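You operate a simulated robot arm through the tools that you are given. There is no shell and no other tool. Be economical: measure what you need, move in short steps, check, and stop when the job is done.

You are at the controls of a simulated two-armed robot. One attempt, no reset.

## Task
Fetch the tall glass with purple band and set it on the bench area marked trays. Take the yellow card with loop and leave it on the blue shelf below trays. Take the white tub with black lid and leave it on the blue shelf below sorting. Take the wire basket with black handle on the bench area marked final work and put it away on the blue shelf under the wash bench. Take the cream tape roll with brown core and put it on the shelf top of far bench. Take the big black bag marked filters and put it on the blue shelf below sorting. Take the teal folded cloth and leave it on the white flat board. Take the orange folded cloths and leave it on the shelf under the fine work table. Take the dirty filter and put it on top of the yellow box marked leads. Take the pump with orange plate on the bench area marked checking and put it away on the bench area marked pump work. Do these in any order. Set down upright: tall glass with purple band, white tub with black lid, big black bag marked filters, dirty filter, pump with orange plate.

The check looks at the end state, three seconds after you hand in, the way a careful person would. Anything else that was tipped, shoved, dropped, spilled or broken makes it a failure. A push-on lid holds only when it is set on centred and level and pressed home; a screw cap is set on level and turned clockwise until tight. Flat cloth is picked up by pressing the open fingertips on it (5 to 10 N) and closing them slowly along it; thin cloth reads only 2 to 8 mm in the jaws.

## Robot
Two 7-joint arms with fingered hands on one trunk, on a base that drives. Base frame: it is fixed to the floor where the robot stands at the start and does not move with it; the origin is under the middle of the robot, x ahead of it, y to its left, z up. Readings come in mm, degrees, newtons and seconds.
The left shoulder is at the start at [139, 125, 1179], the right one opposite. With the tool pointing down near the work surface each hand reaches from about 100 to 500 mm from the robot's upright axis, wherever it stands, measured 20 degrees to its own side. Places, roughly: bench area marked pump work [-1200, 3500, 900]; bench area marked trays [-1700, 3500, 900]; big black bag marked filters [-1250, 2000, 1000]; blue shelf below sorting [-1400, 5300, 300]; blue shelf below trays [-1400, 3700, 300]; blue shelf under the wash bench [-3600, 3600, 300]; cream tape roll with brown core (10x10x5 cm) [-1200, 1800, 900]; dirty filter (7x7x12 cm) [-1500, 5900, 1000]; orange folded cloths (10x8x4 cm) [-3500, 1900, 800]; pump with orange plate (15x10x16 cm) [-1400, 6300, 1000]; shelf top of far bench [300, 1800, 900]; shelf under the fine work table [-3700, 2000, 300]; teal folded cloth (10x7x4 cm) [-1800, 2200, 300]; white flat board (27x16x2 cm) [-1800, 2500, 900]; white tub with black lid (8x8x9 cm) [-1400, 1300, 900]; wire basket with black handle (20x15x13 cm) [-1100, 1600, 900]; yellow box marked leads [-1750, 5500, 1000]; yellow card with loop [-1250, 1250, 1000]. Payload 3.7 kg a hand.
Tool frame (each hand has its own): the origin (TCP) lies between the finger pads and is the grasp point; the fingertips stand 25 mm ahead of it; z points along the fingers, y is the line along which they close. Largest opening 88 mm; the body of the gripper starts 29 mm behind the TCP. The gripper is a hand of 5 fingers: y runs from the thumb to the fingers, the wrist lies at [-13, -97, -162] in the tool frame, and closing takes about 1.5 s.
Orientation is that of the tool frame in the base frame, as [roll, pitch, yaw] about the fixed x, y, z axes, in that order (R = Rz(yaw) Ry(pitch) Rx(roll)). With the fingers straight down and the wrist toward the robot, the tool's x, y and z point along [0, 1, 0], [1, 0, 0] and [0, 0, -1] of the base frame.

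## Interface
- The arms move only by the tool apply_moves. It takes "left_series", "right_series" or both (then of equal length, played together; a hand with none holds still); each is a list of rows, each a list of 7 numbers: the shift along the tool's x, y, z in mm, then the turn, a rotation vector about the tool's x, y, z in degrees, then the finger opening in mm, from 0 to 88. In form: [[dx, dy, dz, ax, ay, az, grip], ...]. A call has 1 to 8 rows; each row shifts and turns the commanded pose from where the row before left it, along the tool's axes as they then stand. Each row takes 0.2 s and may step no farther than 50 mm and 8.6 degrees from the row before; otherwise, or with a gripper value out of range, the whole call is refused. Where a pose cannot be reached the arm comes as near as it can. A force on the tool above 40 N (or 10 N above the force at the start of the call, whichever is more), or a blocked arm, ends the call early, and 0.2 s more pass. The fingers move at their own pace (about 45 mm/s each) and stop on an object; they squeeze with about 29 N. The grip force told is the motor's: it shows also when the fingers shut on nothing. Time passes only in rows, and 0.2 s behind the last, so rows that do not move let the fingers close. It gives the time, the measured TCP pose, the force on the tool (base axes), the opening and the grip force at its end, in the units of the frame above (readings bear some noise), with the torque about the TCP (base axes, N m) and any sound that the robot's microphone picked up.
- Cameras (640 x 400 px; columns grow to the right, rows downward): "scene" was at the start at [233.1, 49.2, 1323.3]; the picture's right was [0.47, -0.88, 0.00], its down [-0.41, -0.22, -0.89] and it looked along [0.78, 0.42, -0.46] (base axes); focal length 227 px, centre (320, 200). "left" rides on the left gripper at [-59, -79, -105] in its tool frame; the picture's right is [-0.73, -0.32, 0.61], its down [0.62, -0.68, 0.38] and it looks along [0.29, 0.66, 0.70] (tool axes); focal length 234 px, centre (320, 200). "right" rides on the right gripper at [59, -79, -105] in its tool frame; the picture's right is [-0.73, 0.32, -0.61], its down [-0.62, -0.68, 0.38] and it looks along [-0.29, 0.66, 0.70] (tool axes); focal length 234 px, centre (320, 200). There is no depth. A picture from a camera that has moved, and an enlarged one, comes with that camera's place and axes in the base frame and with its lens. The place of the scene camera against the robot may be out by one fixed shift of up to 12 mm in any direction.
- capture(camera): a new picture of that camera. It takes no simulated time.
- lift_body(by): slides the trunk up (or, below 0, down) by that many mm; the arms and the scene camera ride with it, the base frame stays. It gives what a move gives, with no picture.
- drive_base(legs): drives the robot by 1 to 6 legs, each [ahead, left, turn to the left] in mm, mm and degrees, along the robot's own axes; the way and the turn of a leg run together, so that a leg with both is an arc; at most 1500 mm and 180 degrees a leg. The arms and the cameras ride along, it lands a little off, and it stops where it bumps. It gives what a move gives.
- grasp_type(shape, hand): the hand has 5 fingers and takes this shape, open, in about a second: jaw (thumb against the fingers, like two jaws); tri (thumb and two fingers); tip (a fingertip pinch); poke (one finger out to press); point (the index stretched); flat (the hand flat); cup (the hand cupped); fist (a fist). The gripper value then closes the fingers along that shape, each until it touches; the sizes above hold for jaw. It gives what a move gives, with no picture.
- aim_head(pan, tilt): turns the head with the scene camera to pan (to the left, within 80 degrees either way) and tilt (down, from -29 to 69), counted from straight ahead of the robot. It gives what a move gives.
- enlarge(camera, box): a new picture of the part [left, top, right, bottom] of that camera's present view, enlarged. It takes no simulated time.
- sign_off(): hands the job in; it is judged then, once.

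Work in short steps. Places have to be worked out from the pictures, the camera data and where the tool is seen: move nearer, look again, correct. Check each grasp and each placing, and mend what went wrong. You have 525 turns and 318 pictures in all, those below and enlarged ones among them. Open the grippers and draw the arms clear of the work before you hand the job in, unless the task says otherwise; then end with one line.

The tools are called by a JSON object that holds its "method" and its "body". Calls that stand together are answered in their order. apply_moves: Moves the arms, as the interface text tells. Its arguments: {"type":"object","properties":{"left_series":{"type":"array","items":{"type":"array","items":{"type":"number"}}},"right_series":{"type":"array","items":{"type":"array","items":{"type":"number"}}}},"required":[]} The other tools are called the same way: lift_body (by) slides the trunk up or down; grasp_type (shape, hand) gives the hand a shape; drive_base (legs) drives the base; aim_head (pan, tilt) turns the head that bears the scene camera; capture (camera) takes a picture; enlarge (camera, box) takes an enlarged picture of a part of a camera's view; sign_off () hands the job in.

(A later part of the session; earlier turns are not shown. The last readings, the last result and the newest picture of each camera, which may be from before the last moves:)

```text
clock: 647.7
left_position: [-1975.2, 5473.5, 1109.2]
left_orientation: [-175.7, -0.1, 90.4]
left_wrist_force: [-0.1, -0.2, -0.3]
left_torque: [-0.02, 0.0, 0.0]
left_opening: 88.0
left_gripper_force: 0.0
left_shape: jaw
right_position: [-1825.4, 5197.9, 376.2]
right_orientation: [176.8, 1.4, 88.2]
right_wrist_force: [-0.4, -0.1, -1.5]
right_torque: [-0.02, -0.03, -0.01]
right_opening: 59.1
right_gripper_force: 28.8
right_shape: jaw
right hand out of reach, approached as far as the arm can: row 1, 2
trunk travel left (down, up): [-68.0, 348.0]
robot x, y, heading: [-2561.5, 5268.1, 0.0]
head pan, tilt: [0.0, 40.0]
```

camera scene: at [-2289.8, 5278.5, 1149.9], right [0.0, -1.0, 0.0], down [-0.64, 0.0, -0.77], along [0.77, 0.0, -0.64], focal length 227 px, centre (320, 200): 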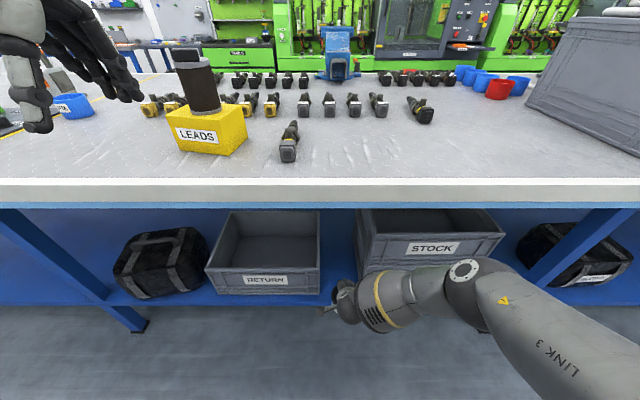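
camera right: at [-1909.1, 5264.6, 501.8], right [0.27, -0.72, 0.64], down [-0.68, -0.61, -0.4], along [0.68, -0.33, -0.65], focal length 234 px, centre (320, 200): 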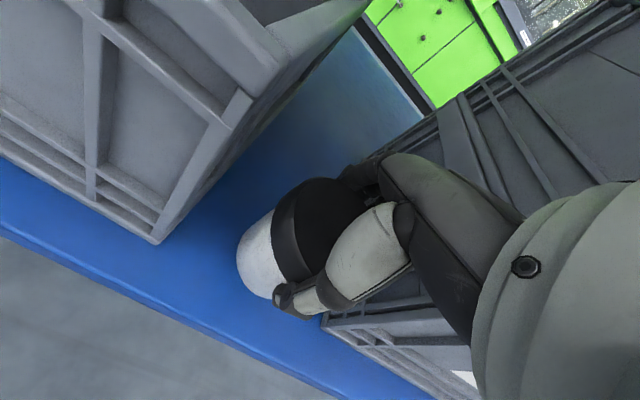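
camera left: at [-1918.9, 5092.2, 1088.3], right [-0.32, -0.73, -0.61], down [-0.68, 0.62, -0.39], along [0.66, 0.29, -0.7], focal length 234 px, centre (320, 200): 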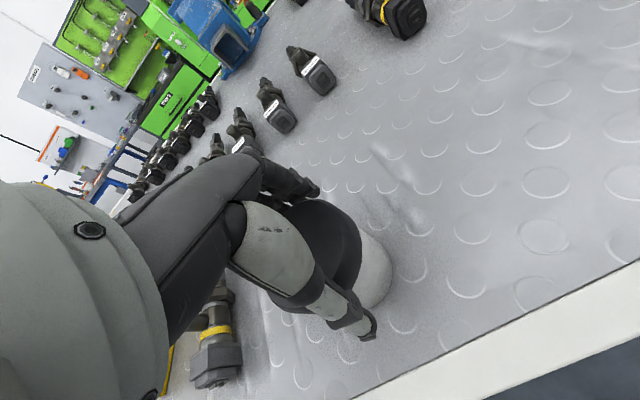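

Arm at its limit; lower the trunk a little to finish.

{"method": "lift_body", "body": {"by": -10}}

{"method": "capture", "body": {"camera": "right"}}

```text
clock: 648.3
left_position: [-1977.6, 5473.7, 1099.4]
left_orientation: [-175.8, 0.0, 90.4]
left_wrist_force: [-0.1, 0.4, -0.5]
left_torque: [0.02, 0.0, -0.03]
left_opening: 88.0
left_gripper_force: 0.2
left_shape: jaw
right_position: [-1827.2, 5198.6, 368.2]
right_orientation: [176.7, 1.4, 88.4]
right_wrist_force: [-2.6, 1.4, 14.4]
right_torque: [-0.01, 0.57, -0.08]
right_opening: 56.9
right_gripper_force: 29.1
right_shape: jaw
trunk travel left (down, up): [-58.0, 358.0]
robot x, y, heading: [-2563.0, 5273.2, -0.1]
head pan, tilt: [0.0, 40.0]
```

```text
91 pictures are left
camera right: at [-1909.3, 5261.9, 467.0], right [0.27, -0.72, 0.64], down [-0.68, -0.61, -0.41], along [0.69, -0.33, -0.65], focal length 234 px, centre (320, 200)
```

right: 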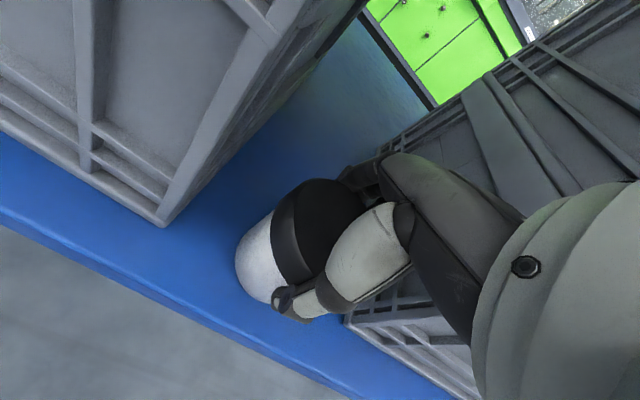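

{"method": "apply_moves", "body": {"right_series": [[0, 0, -2, 0, 0, 0, 88], [0, 0, 0, 0, 0, 0, 88], [0, 0, 0, 0, 0, 0, 88], [0, 0, 0, 0, 0, 0, 88], [0, 0, -6, 0, 0, 0, 88], [0, 0, -10, 0, 0, 0, 88]]}}

{"method": "capture", "body": {"camera": "right"}}

```text
clock: 649.7
left_position: [-1977.3, 5473.0, 1099.2]
left_orientation: [-175.6, -0.1, 90.4]
left_wrist_force: [0.1, 0.6, 0.0]
left_torque: [-0.01, 0.03, 0.0]
left_opening: 88.1
left_gripper_force: 0.1
left_shape: jaw
right_position: [-1828.0, 5197.1, 385.0]
right_orientation: [176.8, 1.4, 88.2]
right_wrist_force: [0.5, -0.2, 0.7]
right_torque: [-0.01, 0.0, -0.02]
right_opening: 87.9
right_gripper_force: 0.1
right_shape: jaw
trunk travel left (down, up): [-58.0, 358.0]
robot x, y, heading: [-2561.2, 5272.5, -0.2]
head pan, tilt: [0.0, 40.0]
```

```text
90 pictures are left
camera right: at [-1910.2, 5261.4, 483.3], right [0.27, -0.72, 0.64], down [-0.68, -0.61, -0.4], along [0.68, -0.33, -0.65], focal length 234 px, centre (320, 200)
```

right: 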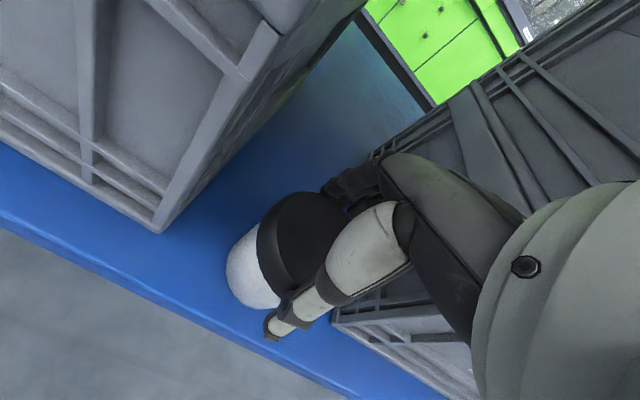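

Tub stands free. Raise the hand clear and withdraw.

{"method": "apply_moves", "body": {"right_series": [[0, 0, -25, 0, 0, 0, 88], [0, 0, -35, 0, 0, 0, 88], [0, 0, -35, 0, 0, 0, 88]]}}

{"method": "capture", "body": {"camera": "right"}}

{"method": "drive_base", "body": {"legs": [[-350, 0, 0]]}}

{"method": "lift_body", "body": {"by": 60}}

{"method": "apply_moves", "body": {"right_series": [[0, -5, -45, 0, 0, 0, 88], [0, -5, -45, 0, 0, 0, 88], [0, -5, -45, 0, 0, 0, 88], [0, -5, -45, 0, 0, 0, 88], [0, -5, -45, 0, 0, 0, 88], [0, -5, -45, 0, 0, 0, 88], [0, -5, -45, 0, 0, 0, 88]]}}

{"method": "lift_body", "body": {"by": 100}}

{"method": "capture", "body": {"camera": "scene"}}

```text
clock: 650.5
left_position: [-1976.6, 5473.0, 1100.1]
left_orientation: [-175.7, -0.2, 90.3]
left_wrist_force: [-0.2, 0.4, 0.3]
left_torque: [0.02, 0.02, 0.01]
left_opening: 88.0
left_gripper_force: 0.1
left_shape: jaw
right_position: [-1831.6, 5201.1, 479.7]
right_orientation: [176.8, 1.4, 88.1]
right_wrist_force: [-0.4, 0.5, 0.5]
right_torque: [0.01, -0.02, 0.01]
right_opening: 87.8
right_gripper_force: 0.1
right_shape: jaw
trunk travel left (down, up): [-58.0, 358.0]
robot x, y, heading: [-2561.3, 5271.3, 0.2]
head pan, tilt: [0.0, 40.0]
```

```text
89 pictures are left
camera right: at [-1914.3, 5265.2, 578.0], right [0.27, -0.72, 0.64], down [-0.68, -0.61, -0.41], along [0.69, -0.33, -0.65], focal length 234 px, centre (320, 200)
```

right: 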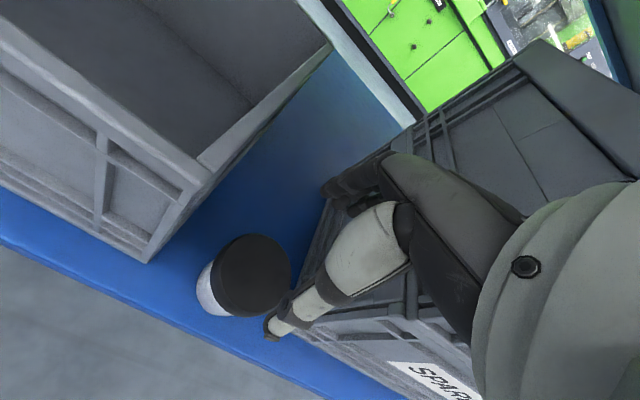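

```text
clock: 652.8
left_position: [-2329.4, 5469.5, 1097.5]
left_orientation: [-175.7, 0.0, 89.9]
left_wrist_force: [0.2, -1.3, 0.2]
left_torque: [-0.03, -0.02, -0.01]
left_opening: 87.9
left_gripper_force: 0.2
left_shape: jaw
right_position: [-2185.4, 5197.6, 478.5]
right_orientation: [176.8, 1.3, 87.9]
right_wrist_force: [0.2, 0.5, 0.0]
right_torque: [-0.02, 0.0, 0.01]
right_opening: 87.9
right_gripper_force: 0.1
right_shape: jaw
trunk travel left (down, up): [-58.0, 358.0]
robot x, y, heading: [-2914.3, 5274.3, -0.5]
head pan, tilt: [0.0, 40.0]
```

```text
clock: 653.8
left_position: [-2325.9, 5471.1, 1157.9]
left_orientation: [-175.4, -0.2, 90.0]
left_wrist_force: [0.7, -0.1, -0.6]
left_torque: [0.03, 0.02, -0.02]
left_opening: 87.9
left_gripper_force: 0.1
left_shape: jaw
right_position: [-2186.7, 5197.6, 536.1]
right_orientation: [177.0, 1.5, 87.9]
right_wrist_force: [-0.1, 0.1, 0.0]
right_torque: [0.01, -0.03, -0.03]
right_opening: 88.1
right_gripper_force: 0.0
right_shape: jaw
trunk travel left (down, up): [-118.0, 298.0]
robot x, y, heading: [-2916.7, 5274.5, -0.5]
head pan, tilt: [0.0, 40.0]
```

```text
clock: 655.4
left_position: [-2329.7, 5470.7, 1159.7]
left_orientation: [-175.6, -0.1, 90.0]
left_wrist_force: [0.5, -0.1, -0.5]
left_torque: [0.01, -0.02, 0.0]
left_opening: 88.0
left_gripper_force: 0.0
left_shape: jaw
right_position: [-2238.1, 5208.1, 853.6]
right_orientation: [176.8, 1.6, 87.8]
right_wrist_force: [0.4, 0.4, 0.8]
right_torque: [-0.04, 0.02, -0.02]
right_opening: 87.9
right_gripper_force: 0.0
right_shape: jaw
trunk travel left (down, up): [-118.0, 298.0]
robot x, y, heading: [-2914.2, 5271.2, -0.6]
head pan, tilt: [0.0, 40.0]
```

```text
clock: 656.7
left_position: [-2325.8, 5470.4, 1257.5]
left_orientation: [-175.3, 0.0, 90.0]
left_wrist_force: [0.2, -0.6, -0.1]
left_torque: [0.03, 0.03, 0.0]
left_opening: 88.3
left_gripper_force: 0.1
left_shape: jaw
right_position: [-2237.1, 5206.7, 948.5]
right_orientation: [177.0, 1.6, 87.9]
right_wrist_force: [0.2, 0.1, 0.5]
right_torque: [0.01, 0.01, 0.04]
right_opening: 87.9
right_gripper_force: 0.0
right_shape: jaw
trunk travel left (down, up): [-218.0, 197.0]
robot x, y, heading: [-2915.3, 5274.7, -0.5]
head pan, tilt: [0.0, 40.0]
```

```text
88 pictures are left
camera scene: at [-2693.9, 5278.5, 1322.6], right [-0.01, -1.0, 0.0], down [-0.64, 0.01, -0.77], along [0.77, -0.01, -0.64], focal length 227 px, centre (320, 200)
```

scene: 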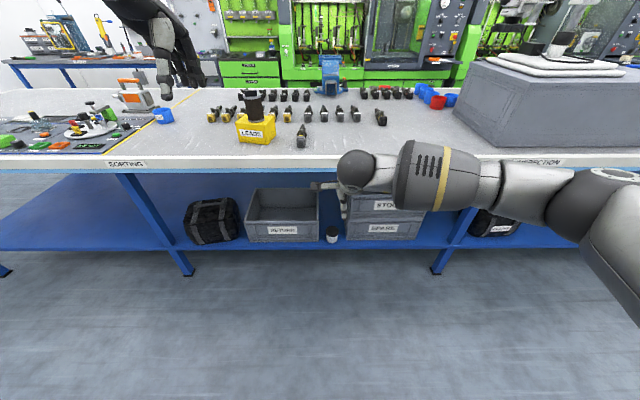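

Tub stands on the shelf. Eight done. Next the pump: tuck arms and go round north to the east side.

{"method": "apply_moves", "body": {"right_series": [[0, -40, -30, 0, 0, 0, 88], [0, -40, -30, 0, 0, 0, 88], [0, -40, -30, 0, 0, 0, 88], [0, -40, -20, 0, 0, 0, 88]], "left_series": [[0, -30, 0, -2, 0, 0, 88], [0, -30, 0, -2, 0, 0, 88], [0, -30, 0, 0, 0, 0, 88], [0, -20, 0, 0, 0, 0, 88]]}}

{"method": "drive_base", "body": {"legs": [[0, 0, 90], [1350, 0, 0], [1300, 0, 0], [0, 0, -90], [1250, 0, 0], [1230, 0, 0]]}}

```text
clock: 657.7
left_position: [-2440.8, 5470.4, 1263.3]
left_orientation: [-179.7, -0.2, 90.0]
left_wrist_force: [0.0, 0.0, 0.0]
left_torque: [-0.02, 0.01, 0.01]
left_opening: 87.9
left_gripper_force: 0.1
left_shape: jaw
right_position: [-2406.3, 5217.7, 1053.8]
right_orientation: [176.7, 1.5, 87.7]
right_wrist_force: [0.1, -0.4, -0.8]
right_torque: [0.03, -0.02, -0.02]
right_opening: 87.6
right_gripper_force: 0.1
right_shape: jaw
trunk travel left (down, up): [-218.0, 197.0]
robot x, y, heading: [-2915.9, 5265.0, -0.4]
head pan, tilt: [0.0, 40.0]
```

```text
clock: 659.6
left_position: [-2546.4, 5640.4, 1263.2]
left_orientation: [-179.6, -0.1, 112.2]
left_wrist_force: [-0.2, 0.1, 0.8]
left_torque: [-0.03, 0.04, 0.0]
left_opening: 87.9
left_gripper_force: 0.1
left_shape: jaw
right_position: [-2420.2, 5419.3, 1052.5]
right_orientation: [176.8, 1.6, 110.1]
right_wrist_force: [0.1, 0.3, -0.1]
right_torque: [0.0, -0.02, 0.0]
right_opening: 87.9
right_gripper_force: 0.1
right_shape: jaw
trunk travel left (down, up): [-218.0, 197.0]
robot x, y, heading: [-2914.8, 5276.8, 22.0]
head pan, tilt: [0.0, 40.0]
stopped in leg 1: the robot was blocked; the commanded pose is now the measured one
```

{"method": "aim_head", "body": {"pan": 79, "tilt": 25}}

{"method": "capture", "body": {"camera": "scene"}}

```text
clock: 661.1
left_position: [-2546.4, 5638.7, 1263.6]
left_orientation: [-179.7, 0.0, 112.2]
left_wrist_force: [0.9, 0.8, -0.1]
left_torque: [0.01, -0.02, 0.01]
left_opening: 87.8
left_gripper_force: 0.0
left_shape: jaw
right_position: [-2419.6, 5419.4, 1053.5]
right_orientation: [176.8, 1.4, 110.1]
right_wrist_force: [-0.8, -0.2, -0.1]
right_torque: [0.02, 0.0, 0.0]
right_opening: 87.8
right_gripper_force: 0.1
right_shape: jaw
trunk travel left (down, up): [-218.0, 197.0]
robot x, y, heading: [-2913.6, 5279.8, 21.6]
head pan, tilt: [79.0, 25.0]
```

```text
87 pictures are left
camera scene: at [-2804.4, 5424.1, 1346.5], right [0.98, 0.19, 0.0], down [0.08, -0.42, -0.91], along [-0.17, 0.89, -0.42], focal length 227 px, centre (320, 200)
```

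scene: 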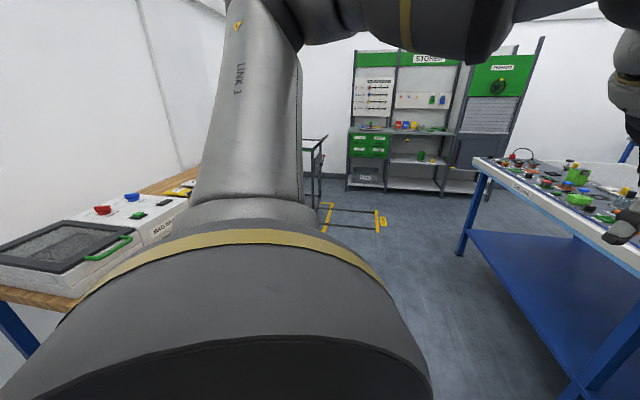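

{"method": "drive_base", "body": {"legs": [[250, 0, 0], [0, 0, 68]]}}

```text
clock: 665.9
left_position: [-2874.3, 5845.7, 1262.2]
left_orientation: [-179.8, -0.1, 179.9]
left_wrist_force: [0.3, 0.1, -0.8]
left_torque: [-0.02, -0.03, 0.02]
left_opening: 87.9
left_gripper_force: 0.0
left_shape: jaw
right_position: [-2621.8, 5879.9, 1053.1]
right_orientation: [176.8, 1.5, 177.7]
right_wrist_force: [-0.7, 0.0, 0.3]
right_torque: [0.0, -0.02, -0.02]
right_opening: 88.1
right_gripper_force: 0.1
right_shape: jaw
trunk travel left (down, up): [-218.0, 197.0]
robot x, y, heading: [-2679.4, 5369.3, 89.5]
head pan, tilt: [79.0, 25.0]
```

{"method": "drive_base", "body": {"legs": [[1280, 0, 0.5], [1280, 0, 0], [0, 0, -90], [1120, 0, 0], [1120, 0, 0]]}}

{"method": "aim_head", "body": {"pan": -40, "tilt": 20}}

{"method": "capture", "body": {"camera": "scene"}}

```text
clock: 692.6
left_position: [27.2, 8143.2, 1262.9]
left_orientation: [-179.8, -0.1, 90.0]
left_wrist_force: [-0.4, -0.8, 0.5]
left_torque: [0.01, -0.01, 0.01]
left_opening: 87.9
left_gripper_force: 0.0
left_shape: jaw
right_position: [61.1, 7891.3, 1052.8]
right_orientation: [176.7, 1.3, 87.8]
right_wrist_force: [-0.1, 0.3, 1.1]
right_torque: [0.03, 0.0, 0.02]
right_opening: 87.9
right_gripper_force: 0.1
right_shape: jaw
trunk travel left (down, up): [-218.0, 197.0]
robot x, y, heading: [-451.6, 7948.2, -0.4]
head pan, tilt: [79.0, 25.0]
```

```text
clock: 694.6
left_position: [26.5, 8143.1, 1263.2]
left_orientation: [-179.8, -0.1, 90.0]
left_wrist_force: [0.2, -0.2, 0.3]
left_torque: [0.06, 0.03, 0.01]
left_opening: 87.9
left_gripper_force: 0.1
left_shape: jaw
right_position: [60.7, 7891.2, 1051.7]
right_orientation: [176.8, 1.4, 87.8]
right_wrist_force: [-0.3, 0.4, 0.7]
right_torque: [0.01, -0.01, 0.01]
right_opening: 88.0
right_gripper_force: 0.0
right_shape: jaw
trunk travel left (down, up): [-218.0, 197.0]
robot x, y, heading: [-446.4, 7949.6, -0.5]
head pan, tilt: [-40.0, 20.0]
```

```text
86 pictures are left
camera scene: at [-242.7, 7892.3, 1354.6], right [-0.65, -0.76, 0.0], down [-0.26, 0.22, -0.94], along [0.72, -0.61, -0.34], focal length 227 px, centre (320, 200)
```

scene: 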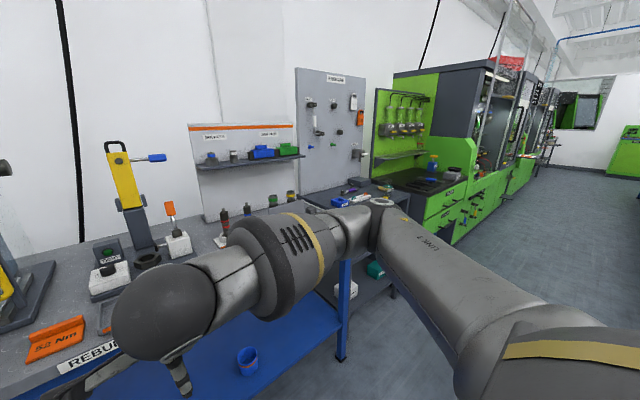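

{"method": "drive_base", "body": {"legs": [[-170, 0, 0.4], [0, 0, -90], [700, 160, 0], [850, 0, 0], [0, 0, -90]]}}

{"method": "aim_head", "body": {"pan": 0, "tilt": 35}}

{"method": "capture", "body": {"camera": "scene"}}

```text
clock: 711.2
left_position: [-901.0, 6200.4, 1263.8]
left_orientation: [-179.7, -0.1, -86.9]
left_wrist_force: [-0.2, 0.3, -0.1]
left_torque: [-0.04, 0.01, 0.04]
left_opening: 88.1
left_gripper_force: 0.0
left_shape: jaw
right_position: [-949.1, 6450.9, 1052.9]
right_orientation: [176.8, 1.3, -89.1]
right_wrist_force: [0.7, -0.1, 1.1]
right_torque: [0.03, -0.02, 0.0]
right_opening: 88.1
right_gripper_force: 0.0
right_shape: jaw
trunk travel left (down, up): [-218.0, 197.0]
robot x, y, heading: [-440.6, 6422.2, -177.1]
head pan, tilt: [-40.0, 20.0]
```

```text
clock: 712.2
left_position: [-901.7, 6200.5, 1264.3]
left_orientation: [-179.7, -0.1, -86.9]
left_wrist_force: [-0.2, -1.1, 0.0]
left_torque: [-0.02, 0.04, -0.02]
left_opening: 88.0
left_gripper_force: 0.0
left_shape: jaw
right_position: [-947.8, 6449.9, 1052.6]
right_orientation: [176.7, 1.4, -89.1]
right_wrist_force: [0.4, 0.5, 0.8]
right_torque: [0.01, -0.02, -0.03]
right_opening: 87.9
right_gripper_force: 0.0
right_shape: jaw
trunk travel left (down, up): [-218.0, 197.0]
robot x, y, heading: [-439.6, 6425.4, -177.3]
head pan, tilt: [0.0, 35.0]
```

```text
85 pictures are left
camera scene: at [-656.5, 6417.4, 1330.7], right [-0.05, 1.0, 0.0], down [0.57, 0.03, -0.82], along [-0.82, -0.04, -0.57], focal length 227 px, centre (320, 200)
```

scene: 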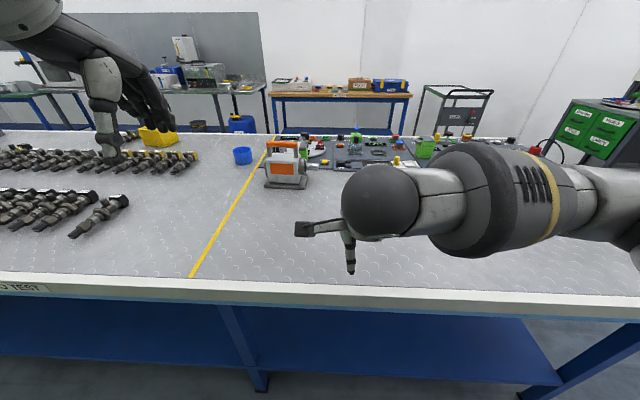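

Pump at about (-1390, 6252). I align so the right hand faces it and come closer.

{"method": "drive_base", "body": {"legs": [[0, 0, -2.8], [0, 225, 0], [150, 0, 0]]}}

{"method": "lift_body", "body": {"by": -50}}

{"method": "apply_moves", "body": {"right_series": [[0, 20, -45, 0, 0, 0, 88], [0, 30, -40, 0, 0, 0, 88], [0, 45, 0, 0, 0, 0, 88], [0, 45, 0, 0, 0, 0, 88]]}}

{"method": "capture", "body": {"camera": "right"}}

{"method": "capture", "body": {"camera": "scene"}}

```text
clock: 715.3
left_position: [-1063.2, 6004.1, 1264.0]
left_orientation: [-179.6, -0.1, -89.9]
left_wrist_force: [-0.1, 0.3, 0.0]
left_torque: [0.03, 0.0, -0.02]
left_opening: 87.8
left_gripper_force: 0.1
left_shape: jaw
right_position: [-1098.1, 6255.9, 1051.4]
right_orientation: [176.9, 1.4, -92.1]
right_wrist_force: [0.2, -0.1, 0.5]
right_torque: [-0.04, -0.03, -0.01]
right_opening: 87.8
right_gripper_force: 0.1
right_shape: jaw
trunk travel left (down, up): [-218.0, 197.0]
robot x, y, heading: [-590.4, 6200.7, 179.6]
head pan, tilt: [0.0, 35.0]
```

```text
clock: 716.3
left_position: [-1061.8, 6004.1, 1215.8]
left_orientation: [-179.9, -0.2, -89.9]
left_wrist_force: [0.0, -0.4, 0.7]
left_torque: [0.0, 0.0, -0.03]
left_opening: 87.9
left_gripper_force: 0.1
left_shape: jaw
right_position: [-1096.7, 6255.3, 1005.2]
right_orientation: [176.6, 1.4, -92.2]
right_wrist_force: [0.1, 1.0, -0.6]
right_torque: [-0.02, 0.04, 0.02]
right_opening: 88.1
right_gripper_force: 0.1
right_shape: jaw
trunk travel left (down, up): [-168.0, 247.0]
robot x, y, heading: [-589.7, 6199.9, 179.6]
head pan, tilt: [0.0, 35.0]
```

```text
clock: 717.3
left_position: [-1062.8, 6004.2, 1212.7]
left_orientation: [-179.6, -0.1, -89.9]
left_wrist_force: [0.0, -0.6, 0.3]
left_torque: [0.01, -0.01, 0.01]
left_opening: 88.0
left_gripper_force: 0.1
left_shape: jaw
right_position: [-1233.4, 6259.8, 1096.2]
right_orientation: [176.8, 1.4, -92.0]
right_wrist_force: [0.5, -0.5, -0.6]
right_torque: [-0.01, -0.01, -0.04]
right_opening: 87.8
right_gripper_force: 0.1
right_shape: jaw
trunk travel left (down, up): [-168.0, 247.0]
robot x, y, heading: [-588.5, 6200.8, 179.9]
head pan, tilt: [0.0, 35.0]
```

```text
84 pictures are left
camera right: at [-1150.7, 6195.8, 1194.5], right [-0.26, 0.72, 0.64], down [0.68, 0.61, -0.4], along [-0.68, 0.33, -0.65], focal length 234 px, centre (320, 200)
```

right: 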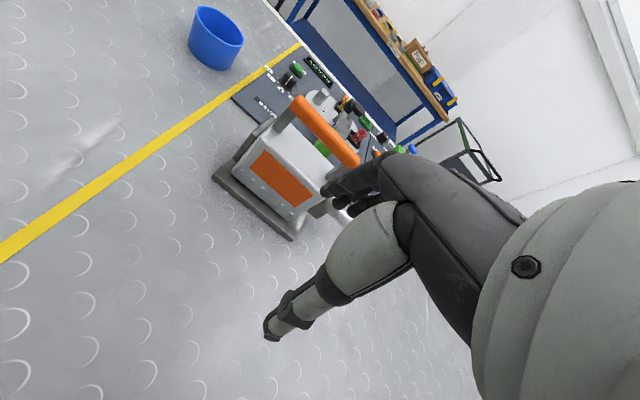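

```text
83 pictures are left
camera scene: at [-861.9, 6207.9, 1275.9], right [0.01, 1.0, 0.0], down [0.57, 0.0, -0.82], along [-0.82, 0.0, -0.57], focal length 227 px, centre (320, 200)
```

scene: 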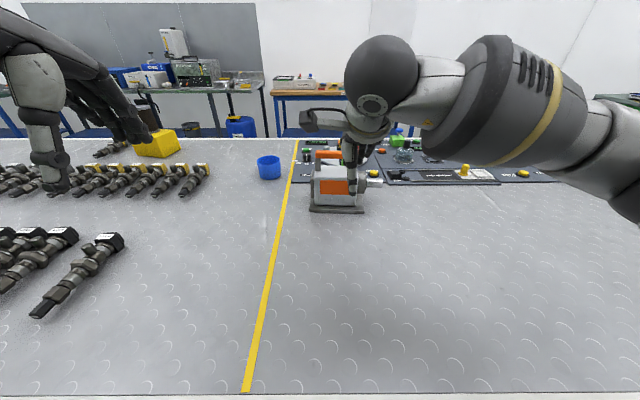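

{"method": "drive_base", "body": {"legs": [[35, 0, 0]]}}

{"method": "lift_body", "body": {"by": -55}}

{"method": "apply_moves", "body": {"right_series": [[5, 25, -25, 0, 0, 0, 88], [5, 40, -25, 0, 0, 0, 88], [2, 40, -5, 0, 0, 0, 88], [0, 30, 0, 0, 0, 0, 88]]}}

{"method": "capture", "body": {"camera": "right"}}

{"method": "capture", "body": {"camera": "scene"}}

```text
clock: 718.1
left_position: [-1097.7, 6003.5, 1213.7]
left_orientation: [-179.7, -0.1, -89.9]
left_wrist_force: [-0.2, 0.6, 0.1]
left_torque: [0.03, 0.01, -0.02]
left_opening: 88.3
left_gripper_force: 0.1
left_shape: jaw
right_position: [-1268.0, 6260.3, 1096.5]
right_orientation: [176.8, 1.4, -92.1]
right_wrist_force: [0.4, 0.4, -1.2]
right_torque: [0.0, -0.03, -0.01]
right_opening: 87.8
right_gripper_force: 0.1
right_shape: jaw
trunk travel left (down, up): [-168.0, 247.0]
robot x, y, heading: [-625.8, 6200.3, 179.8]
head pan, tilt: [0.0, 35.0]
```

```text
clock: 719.1
left_position: [-1095.6, 6003.9, 1159.2]
left_orientation: [-179.9, -0.1, -89.9]
left_wrist_force: [-0.1, -0.5, 0.1]
left_torque: [0.03, -0.01, 0.04]
left_opening: 88.2
left_gripper_force: 0.0
left_shape: jaw
right_position: [-1265.6, 6259.8, 1043.3]
right_orientation: [176.6, 1.4, -92.1]
right_wrist_force: [1.0, 0.3, -0.7]
right_torque: [-0.03, -0.01, 0.03]
right_opening: 87.8
right_gripper_force: 0.0
right_shape: jaw
trunk travel left (down, up): [-113.0, 302.0]
robot x, y, heading: [-622.7, 6203.2, 179.6]
head pan, tilt: [0.0, 35.0]
```

```text
clock: 720.1
left_position: [-1096.6, 6004.6, 1157.6]
left_orientation: [-179.6, -0.1, -89.9]
left_wrist_force: [0.3, 0.2, -0.2]
left_torque: [0.02, -0.01, 0.0]
left_opening: 88.1
left_gripper_force: 0.1
left_shape: jaw
right_position: [-1401.0, 6253.4, 1103.6]
right_orientation: [176.8, 1.5, -92.0]
right_wrist_force: [0.6, -0.9, -0.3]
right_torque: [0.0, -0.03, -0.01]
right_opening: 87.9
right_gripper_force: 0.0
right_shape: jaw
trunk travel left (down, up): [-113.0, 302.0]
robot x, y, heading: [-627.3, 6202.2, 179.8]
head pan, tilt: [0.0, 35.0]
```

```text
82 pictures are left
camera right: at [-1318.3, 6188.2, 1202.9], right [-0.26, 0.72, 0.64], down [0.68, 0.61, -0.4], along [-0.68, 0.33, -0.65], focal length 234 px, centre (320, 200)
```

right: 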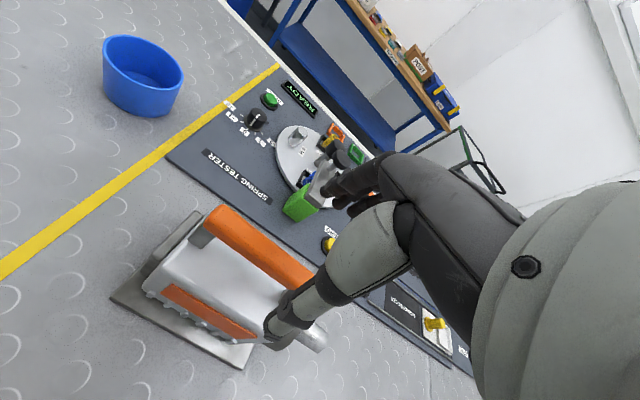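

```text
81 pictures are left
camera scene: at [-956.4, 6208.3, 1211.7], right [0.01, 1.0, 0.0], down [0.57, 0.0, -0.82], along [-0.82, 0.0, -0.57], focal length 227 px, centre (320, 200)
```

scene: 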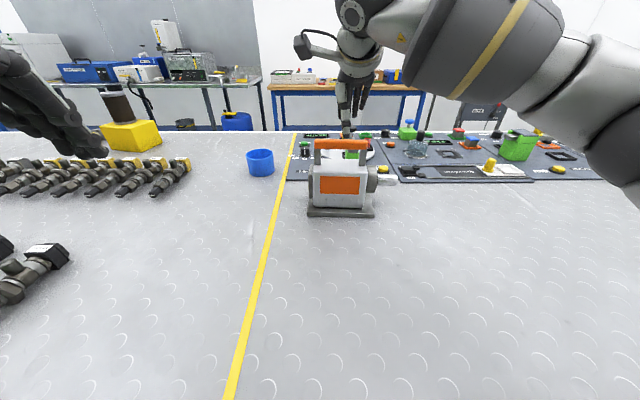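

{"method": "apply_moves", "body": {"right_series": [[6, 13, 20, 0, 0, 0, 70], [0, 0, 22, 0, 0, 0, 70]]}}

{"method": "capture", "body": {"camera": "right"}}

```text
clock: 720.7
left_position: [-1098.3, 6004.0, 1158.8]
left_orientation: [-179.6, -0.1, -89.9]
left_wrist_force: [-1.1, -0.7, 0.3]
left_torque: [0.0, -0.03, 0.0]
left_opening: 88.0
left_gripper_force: 0.0
left_shape: jaw
right_position: [-1417.7, 6248.5, 1062.4]
right_orientation: [176.6, 1.4, -92.1]
right_wrist_force: [-0.1, 0.0, 0.8]
right_torque: [-0.01, 0.01, 0.0]
right_opening: 70.2
right_gripper_force: 0.1
right_shape: jaw
trunk travel left (down, up): [-113.0, 302.0]
robot x, y, heading: [-622.0, 6197.3, 179.6]
head pan, tilt: [0.0, 35.0]
```

```text
80 pictures are left
camera right: at [-1334.6, 6183.8, 1160.7], right [-0.26, 0.72, 0.64], down [0.68, 0.61, -0.41], along [-0.68, 0.33, -0.65], focal length 234 px, centre (320, 200)
```

right: 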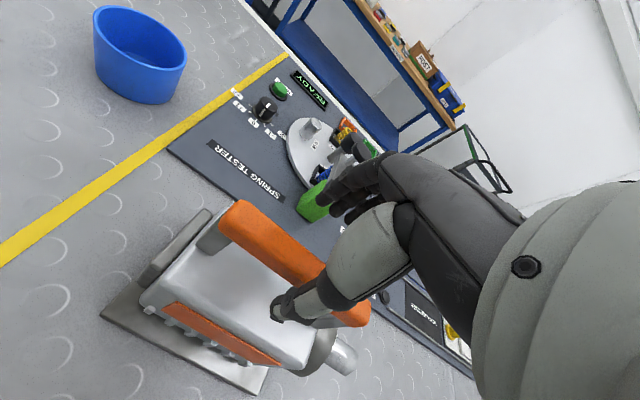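

{"method": "apply_moves", "body": {"right_series": [[0, -11, 5, 0, 0, 0, 70], [0, 0, 15, 0, 0, 0, 70]]}}

{"method": "capture", "body": {"camera": "right"}}

```text
clock: 721.3
left_position: [-1098.0, 6004.3, 1158.6]
left_orientation: [-179.5, -0.1, -89.9]
left_wrist_force: [-0.7, -0.1, -0.5]
left_torque: [0.03, -0.02, 0.02]
left_opening: 88.1
left_gripper_force: 0.1
left_shape: jaw
right_position: [-1405.2, 6246.9, 1040.2]
right_orientation: [176.9, 1.3, -92.0]
right_wrist_force: [0.0, -0.3, -0.7]
right_torque: [-0.03, 0.0, 0.05]
right_opening: 70.4
right_gripper_force: 0.1
right_shape: jaw
trunk travel left (down, up): [-113.0, 302.0]
robot x, y, heading: [-623.0, 6202.3, 179.7]
head pan, tilt: [0.0, 35.0]
```

```text
79 pictures are left
camera right: at [-1323.1, 6183.1, 1139.1], right [-0.26, 0.72, 0.64], down [0.68, 0.61, -0.4], along [-0.68, 0.33, -0.65], focal length 234 px, centre (320, 200)
```

right: 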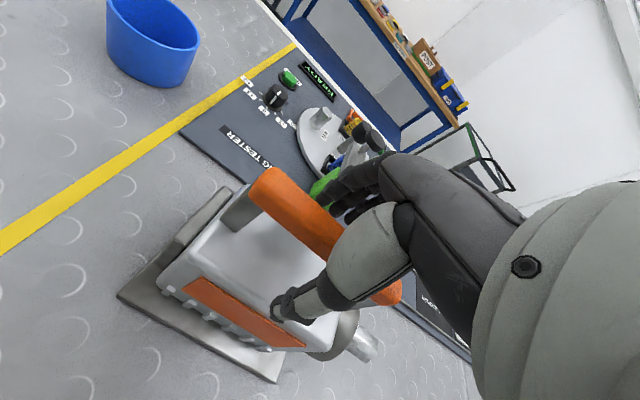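

{"method": "apply_moves", "body": {"right_series": [[0, 0, 0, 0, 0, 0, 0], [0, 0, 0, 0, 0, 0, 0], [0, 0, 0, 0, 0, 0, 0], [0, 0, 0, 0, 0, 0, 0], [0, 0, 0, 0, 0, 0, 0], [0, 0, 0, 0, 0, 0, 0]]}}

{"method": "apply_moves", "body": {"right_series": [[0, 0, -10, 0, 0, 0, 0], [0, 0, -20, 0, 0, 0, 0]]}}

{"method": "capture", "body": {"camera": "scene"}}

```text
clock: 722.7
left_position: [-1098.2, 6004.3, 1158.3]
left_orientation: [-179.7, -0.1, -89.9]
left_wrist_force: [0.2, -0.8, 1.2]
left_torque: [0.0, 0.0, 0.0]
left_opening: 88.0
left_gripper_force: 0.0
left_shape: jaw
right_position: [-1404.8, 6247.4, 1040.6]
right_orientation: [176.9, 1.5, -92.0]
right_wrist_force: [3.4, 0.9, 0.2]
right_torque: [0.01, 0.05, 0.09]
right_opening: 8.6
right_gripper_force: 28.9
right_shape: jaw
trunk travel left (down, up): [-113.0, 302.0]
robot x, y, heading: [-624.0, 6201.6, 179.6]
head pan, tilt: [0.0, 35.0]
```

```text
clock: 723.3
left_position: [-1098.4, 6004.3, 1158.6]
left_orientation: [-179.8, 0.0, -90.0]
left_wrist_force: [-0.1, 0.1, 0.2]
left_torque: [-0.01, 0.03, 0.01]
left_opening: 88.2
left_gripper_force: 0.1
left_shape: jaw
right_position: [-1402.8, 6246.0, 1069.0]
right_orientation: [176.8, 1.4, -92.0]
right_wrist_force: [0.5, -0.5, -13.9]
right_torque: [-0.06, 0.09, -0.02]
right_opening: 8.0
right_gripper_force: 29.1
right_shape: jaw
trunk travel left (down, up): [-113.0, 302.0]
robot x, y, heading: [-626.7, 6199.8, 179.5]
head pan, tilt: [0.0, 35.0]
```

```text
78 pictures are left
camera scene: at [-956.4, 6208.4, 1211.8], right [0.01, 1.0, 0.0], down [0.57, 0.0, -0.82], along [-0.82, 0.0, -0.57], focal length 227 px, centre (320, 200)
```

scene: 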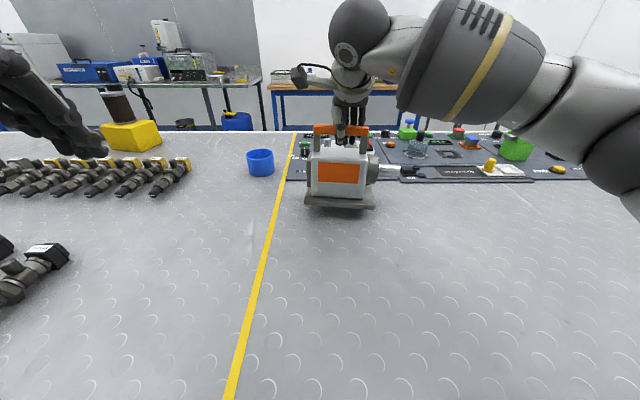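

Pump lifted by its handle. Raise, draw in, restore the trunk and back off.

{"method": "apply_moves", "body": {"right_series": [[0, 0, -40, 0, 0, 0, 0], [0, 0, -40, 0, 0, 0, 0], [0, -40, -20, 0, 0, 0, 0], [0, -40, 0, 0, 0, 0, 0], [0, -40, 0, 0, 0, 0, 0], [0, -40, 0, 0, 0, 0, 0], [0, -40, 0, 0, 0, 0, 0]]}}

{"method": "lift_body", "body": {"by": 110}}

{"method": "drive_base", "body": {"legs": [[-200, 0, 0]]}}

{"method": "capture", "body": {"camera": "scene"}}

```text
clock: 724.9
left_position: [-1098.2, 6005.0, 1159.0]
left_orientation: [-179.7, -0.2, -90.0]
left_wrist_force: [1.2, -0.2, 0.4]
left_torque: [0.0, 0.02, 0.0]
left_opening: 88.2
left_gripper_force: 0.0
left_shape: jaw
right_position: [-1197.2, 6238.7, 1160.7]
right_orientation: [176.6, 1.4, -92.1]
right_wrist_force: [1.5, -0.8, -13.7]
right_torque: [-0.07, 0.01, 0.01]
right_opening: 8.1
right_gripper_force: 28.5
right_shape: jaw
trunk travel left (down, up): [-113.0, 302.0]
robot x, y, heading: [-624.8, 6200.6, 179.8]
head pan, tilt: [0.0, 35.0]
```

```text
clock: 726.3
left_position: [-1100.2, 6002.7, 1266.9]
left_orientation: [-179.4, -0.1, -89.9]
left_wrist_force: [0.4, -0.7, 0.3]
left_torque: [0.01, -0.01, 0.0]
left_opening: 88.0
left_gripper_force: 0.0
left_shape: jaw
right_position: [-1201.1, 6237.5, 1266.4]
right_orientation: [177.1, 1.5, -92.1]
right_wrist_force: [0.6, 0.0, -13.3]
right_torque: [-0.04, 0.09, 0.01]
right_opening: 8.2
right_gripper_force: 29.0
right_shape: jaw
trunk travel left (down, up): [-223.0, 192.0]
robot x, y, heading: [-623.4, 6200.8, 179.6]
head pan, tilt: [0.0, 35.0]
```

```text
clock: 727.9
left_position: [-897.5, 6004.1, 1268.0]
left_orientation: [-179.5, -0.1, -90.1]
left_wrist_force: [0.0, -0.1, 0.2]
left_torque: [0.0, 0.02, 0.0]
left_opening: 88.1
left_gripper_force: 0.1
left_shape: jaw
right_position: [-999.2, 6236.8, 1268.1]
right_orientation: [176.9, 1.5, -92.2]
right_wrist_force: [0.2, -0.9, -13.7]
right_torque: [-0.04, 0.11, -0.01]
right_opening: 8.1
right_gripper_force: 29.5
right_shape: jaw
trunk travel left (down, up): [-223.0, 192.0]
robot x, y, heading: [-424.0, 6200.0, 179.4]
head pan, tilt: [0.0, 35.0]
```

```text
77 pictures are left
camera scene: at [-638.2, 6207.1, 1335.6], right [0.01, 1.0, 0.0], down [0.57, 0.0, -0.82], along [-0.82, 0.01, -0.57], focal length 227 px, centre (320, 200)
```

scene: 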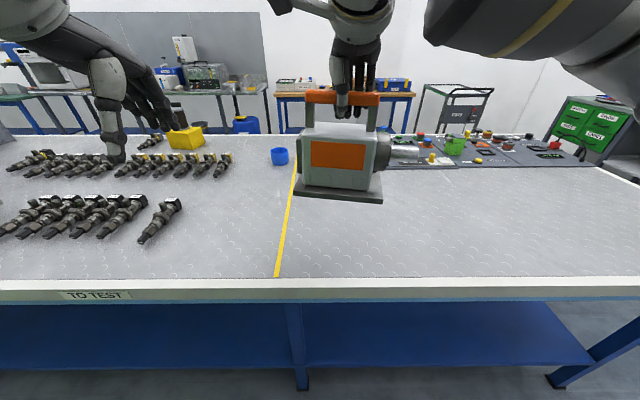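

{"method": "drive_base", "body": {"legs": [[0, 0, 90.6], [900, 0, 0], [900, 0, 0], [860, 0, 0], [0, 0, -90]]}}

{"method": "aim_head", "body": {"pan": 0, "tilt": 35}}

{"method": "capture", "body": {"camera": "scene"}}

```text
clock: 749.0
left_position: [-736.4, 3321.4, 1267.2]
left_orientation: [-179.6, -0.1, -87.7]
left_wrist_force: [-0.2, -0.7, 0.7]
left_torque: [0.03, 0.04, 0.0]
left_opening: 87.8
left_gripper_force: 0.1
left_shape: jaw
right_position: [-845.6, 3551.2, 1269.1]
right_orientation: [176.8, 1.5, -89.8]
right_wrist_force: [0.0, 1.2, -13.8]
right_torque: [-0.01, 0.05, 0.04]
right_opening: 8.3
right_gripper_force: 29.1
right_shape: jaw
trunk travel left (down, up): [-223.0, 192.0]
robot x, y, heading: [-270.3, 3539.2, -178.2]
head pan, tilt: [0.0, 35.0]
```

```text
clock: 749.6
left_position: [-736.2, 3323.8, 1267.2]
left_orientation: [-179.7, -0.1, -87.7]
left_wrist_force: [-0.2, 0.0, -0.1]
left_torque: [-0.01, 0.0, -0.01]
left_opening: 88.0
left_gripper_force: 0.2
left_shape: jaw
right_position: [-846.1, 3552.1, 1268.5]
right_orientation: [177.0, 1.4, -89.9]
right_wrist_force: [0.3, -0.4, -13.7]
right_torque: [-0.06, 0.05, 0.02]
right_opening: 8.2
right_gripper_force: 28.6
right_shape: jaw
trunk travel left (down, up): [-223.0, 192.0]
robot x, y, heading: [-266.0, 3534.0, -178.3]
head pan, tilt: [0.0, 35.0]
```

```text
76 pictures are left
camera scene: at [-483.4, 3536.2, 1335.7], right [-0.03, 1.0, 0.0], down [0.57, 0.02, -0.82], along [-0.82, -0.03, -0.57], focal length 227 px, centre (320, 200)
```

scene: 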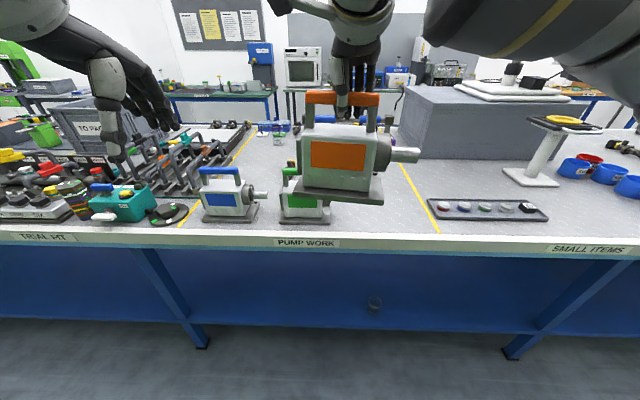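

Pump work area has a free spot right of the green pump, about (-1100, 3725). I move there.

{"method": "drive_base", "body": {"legs": [[0, 0, -1.8], [0, -165, 0], [255, 0, 0]]}}

{"method": "capture", "body": {"camera": "scene"}}

{"method": "capture", "body": {"camera": "right"}}

```text
clock: 752.9
left_position: [-999.7, 3498.0, 1268.1]
left_orientation: [-179.6, -0.1, -89.5]
left_wrist_force: [0.3, -0.1, 0.1]
left_torque: [-0.01, 0.0, -0.04]
left_opening: 87.9
left_gripper_force: 0.1
left_shape: jaw
right_position: [-1101.7, 3730.3, 1269.4]
right_orientation: [176.9, 1.5, -91.6]
right_wrist_force: [1.3, -0.1, -13.9]
right_torque: [-0.03, 0.04, -0.03]
right_opening: 8.5
right_gripper_force: 28.7
right_shape: jaw
trunk travel left (down, up): [-223.0, 192.0]
robot x, y, heading: [-525.1, 3698.4, -180.0]
head pan, tilt: [0.0, 35.0]
```

```text
75 pictures are left
camera scene: at [-740.5, 3703.8, 1336.0], right [0.0, 1.0, 0.0], down [0.57, 0.0, -0.82], along [-0.82, 0.0, -0.57], focal length 227 px, centre (320, 200)
```

scene: 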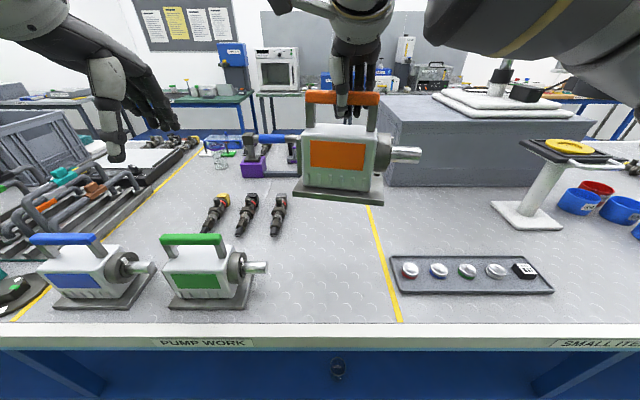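

```text
74 pictures are left
camera right: at [-1018.4, 3666.3, 1367.8], right [-0.27, 0.72, 0.64], down [0.68, 0.62, -0.4], along [-0.69, 0.33, -0.65], focal length 234 px, centre (320, 200)
```

right: 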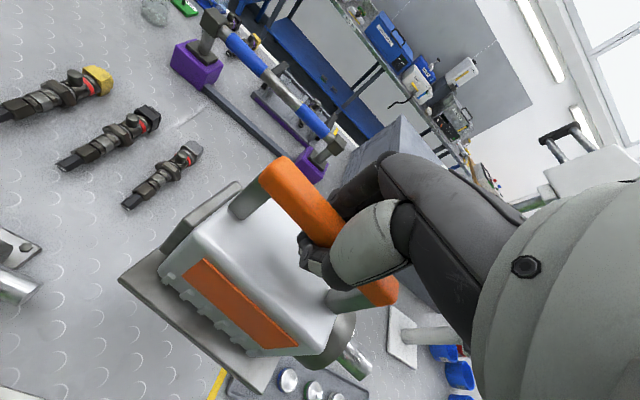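

{"method": "apply_moves", "body": {"right_series": [[5, 0, 40, 0, 0, 0, 0], [0, 0, 40, 0, 0, 0, 0], [0, 0, 40, 0, 0, 0, 0], [0, 0, 40, 0, 0, 0, 0], [0, 0, 40, 0, 0, 0, 0]]}}

{"method": "apply_moves", "body": {"right_series": [[0, 0, 8, 0, 0, 0, 0], [0, 0, 6, 0, 0, 0, 0]]}}

{"method": "capture", "body": {"camera": "scene"}}

```text
clock: 754.1
left_position: [-1001.1, 3498.9, 1267.4]
left_orientation: [-179.4, 0.0, -89.5]
left_wrist_force: [0.4, -0.3, -0.3]
left_torque: [0.03, 0.05, -0.01]
left_opening: 88.0
left_gripper_force: 0.0
left_shape: jaw
right_position: [-1114.1, 3729.6, 1068.2]
right_orientation: [177.0, 1.6, -91.5]
right_wrist_force: [0.3, 0.4, -13.3]
right_torque: [-0.02, 0.04, -0.01]
right_opening: 8.3
right_gripper_force: 28.8
right_shape: jaw
trunk travel left (down, up): [-223.0, 192.0]
robot x, y, heading: [-527.0, 3698.6, -180.1]
head pan, tilt: [0.0, 35.0]
```

```text
clock: 754.7
left_position: [-999.3, 3498.6, 1269.0]
left_orientation: [-179.5, -0.2, -89.5]
left_wrist_force: [0.2, -0.3, -0.3]
left_torque: [0.01, -0.04, 0.01]
left_opening: 88.0
left_gripper_force: 0.1
left_shape: jaw
right_position: [-1114.2, 3731.0, 1054.9]
right_orientation: [177.0, 1.4, -91.5]
right_wrist_force: [-0.6, -0.7, -13.4]
right_torque: [-0.07, 0.09, 0.01]
right_opening: 8.6
right_gripper_force: 28.6
right_shape: jaw
trunk travel left (down, up): [-223.0, 192.0]
robot x, y, heading: [-522.2, 3700.3, -179.7]
head pan, tilt: [0.0, 35.0]
```

```text
73 pictures are left
camera scene: at [-740.9, 3703.8, 1335.7], right [0.0, 1.0, 0.0], down [0.57, 0.0, -0.82], along [-0.82, 0.0, -0.57], focal length 227 px, centre (320, 200)
```

scene: 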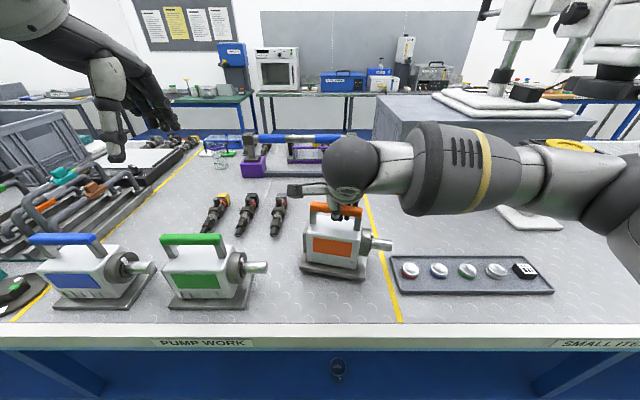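

{"method": "apply_moves", "body": {"right_series": [[15, -5, 0, 0, 0, 0, 0], [15, -5, 4, 0, 0, 0, 0], [0, 0, 4, 0, 0, 0, 0]]}}

{"method": "apply_moves", "body": {"right_series": [[0, 0, 4, 0, 0, 0, 0], [0, 0, 4, 0, 0, 0, 0]]}}

{"method": "apply_moves", "body": {"right_series": [[0, 0, 4, 0, 0, 0, 0], [0, 0, 4, 0, 0, 0, 0]]}}

```text
clock: 755.5
left_position: [-999.2, 3498.3, 1267.4]
left_orientation: [-179.6, -0.1, -89.5]
left_wrist_force: [0.9, -0.4, 0.9]
left_torque: [0.0, 0.0, 0.03]
left_opening: 88.2
left_gripper_force: 0.1
left_shape: jaw
right_position: [-1104.4, 3700.5, 1046.0]
right_orientation: [176.9, 1.5, -91.6]
right_wrist_force: [-0.7, -0.1, -14.3]
right_torque: [-0.04, 0.1, -0.03]
right_opening: 8.4
right_gripper_force: 28.7
right_shape: jaw
trunk travel left (down, up): [-223.0, 192.0]
robot x, y, heading: [-525.2, 3697.8, -180.0]
head pan, tilt: [0.0, 35.0]
```

```text
clock: 756.1
left_position: [-996.6, 3497.9, 1269.3]
left_orientation: [-179.7, -0.1, -89.4]
left_wrist_force: [-0.8, -0.4, 0.8]
left_torque: [0.01, -0.02, 0.0]
left_opening: 87.8
left_gripper_force: 0.1
left_shape: jaw
right_position: [-1103.2, 3698.3, 1041.3]
right_orientation: [176.6, 1.4, -91.4]
right_wrist_force: [4.0, -4.8, 0.9]
right_torque: [0.02, 0.03, 0.0]
right_opening: 8.5
right_gripper_force: 29.0
right_shape: jaw
trunk travel left (down, up): [-223.0, 192.0]
robot x, y, heading: [-526.8, 3697.8, -179.9]
head pan, tilt: [0.0, 35.0]
```

```text
clock: 756.7
left_position: [-997.6, 3498.3, 1269.1]
left_orientation: [-179.7, -0.1, -89.5]
left_wrist_force: [-0.2, -0.2, -0.1]
left_torque: [0.0, 0.0, 0.0]
left_opening: 88.1
left_gripper_force: 0.1
left_shape: jaw
right_position: [-1103.5, 3700.9, 1031.3]
right_orientation: [176.9, 1.5, -91.6]
right_wrist_force: [2.5, -1.0, -0.2]
right_torque: [-0.05, 0.03, -0.01]
right_opening: 6.7
right_gripper_force: 29.0
right_shape: jaw
trunk travel left (down, up): [-223.0, 192.0]
robot x, y, heading: [-525.9, 3697.4, -180.0]
head pan, tilt: [0.0, 35.0]
```

Pump rests on the bench. Open and rise.

{"method": "apply_moves", "body": {"right_series": [[0, 0, 0, 0, 0, 0, 70], [0, 0, 0, 0, 0, 0, 70], [0, 0, 0, 0, 0, 0, 70], [0, 0, 0, 0, 0, 0, 70], [0, 0, -10, 0, 0, 0, 70], [0, 0, -25, 0, 0, 0, 70], [0, 0, -40, 0, 0, 0, 70]]}}

{"method": "apply_moves", "body": {"right_series": [[0, -10, -45, 0, 0, 0, 88], [0, -10, -45, 0, 0, 0, 88], [0, -30, -10, 0, 0, 0, 88]]}}

{"method": "capture", "body": {"camera": "scene"}}

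```text
clock: 758.3
left_position: [-997.4, 3497.5, 1269.6]
left_orientation: [-179.8, -0.1, -89.5]
left_wrist_force: [0.4, -0.2, -0.3]
left_torque: [-0.01, -0.01, -0.02]
left_opening: 88.0
left_gripper_force: 0.0
left_shape: jaw
right_position: [-1098.9, 3699.4, 1105.9]
right_orientation: [176.8, 1.6, -91.6]
right_wrist_force: [0.5, 0.8, 1.1]
right_torque: [0.01, 0.02, -0.01]
right_opening: 69.9
right_gripper_force: 0.1
right_shape: jaw
trunk travel left (down, up): [-223.0, 192.0]
robot x, y, heading: [-524.8, 3697.6, -179.9]
head pan, tilt: [0.0, 35.0]
```

```text
clock: 759.1
left_position: [-997.1, 3498.5, 1270.0]
left_orientation: [-179.6, -0.1, -89.4]
left_wrist_force: [0.1, -0.3, 0.7]
left_torque: [-0.02, 0.05, 0.02]
left_opening: 87.9
left_gripper_force: 0.1
left_shape: jaw
right_position: [-1043.7, 3694.2, 1203.0]
right_orientation: [176.8, 1.5, -91.6]
right_wrist_force: [0.4, 0.6, 0.9]
right_torque: [0.0, 0.02, 0.0]
right_opening: 87.9
right_gripper_force: 0.0
right_shape: jaw
trunk travel left (down, up): [-223.0, 192.0]
robot x, y, heading: [-522.7, 3700.9, -180.3]
head pan, tilt: [0.0, 35.0]
```

```text
72 pictures are left
camera scene: at [-739.0, 3703.6, 1336.1], right [0.0, 1.0, 0.0], down [0.57, 0.0, -0.82], along [-0.82, 0.0, -0.57], focal length 227 px, centre (320, 200)
```

scene: 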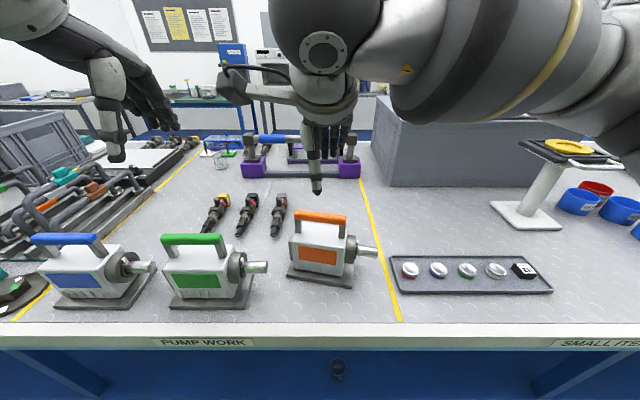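

Pump stands upright in pump work. Last: the wire basket. Drive to it.

{"method": "drive_base", "body": {"legs": [[-70, 0, 0], [0, 0, 90], [1080, 0, 0], [1080, 0, 0], [0, 0, -90]]}}

{"method": "capture", "body": {"camera": "scene"}}

```text
clock: 777.8
left_position: [-925.5, 1352.0, 1268.9]
left_orientation: [-179.8, -0.1, -87.8]
left_wrist_force: [-0.2, -0.4, -0.3]
left_torque: [0.03, -0.02, -0.02]
left_opening: 88.1
left_gripper_force: 0.1
left_shape: jaw
right_position: [-977.2, 1546.9, 1202.5]
right_orientation: [176.8, 1.5, -90.1]
right_wrist_force: [0.2, 0.7, -0.9]
right_torque: [0.01, 0.02, 0.04]
right_opening: 87.6
right_gripper_force: 0.0
right_shape: jaw
trunk travel left (down, up): [-223.0, 192.0]
robot x, y, heading: [-460.9, 1563.8, -178.3]
head pan, tilt: [0.0, 35.0]
```

```text
71 pictures are left
camera scene: at [-671.8, 1564.6, 1336.0], right [-0.03, 1.0, 0.0], down [0.57, 0.02, -0.82], along [-0.82, -0.02, -0.57], focal length 227 px, centre (320, 200)
```

scene: 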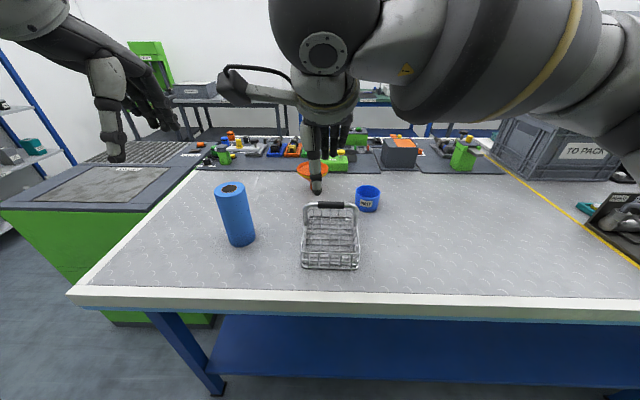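

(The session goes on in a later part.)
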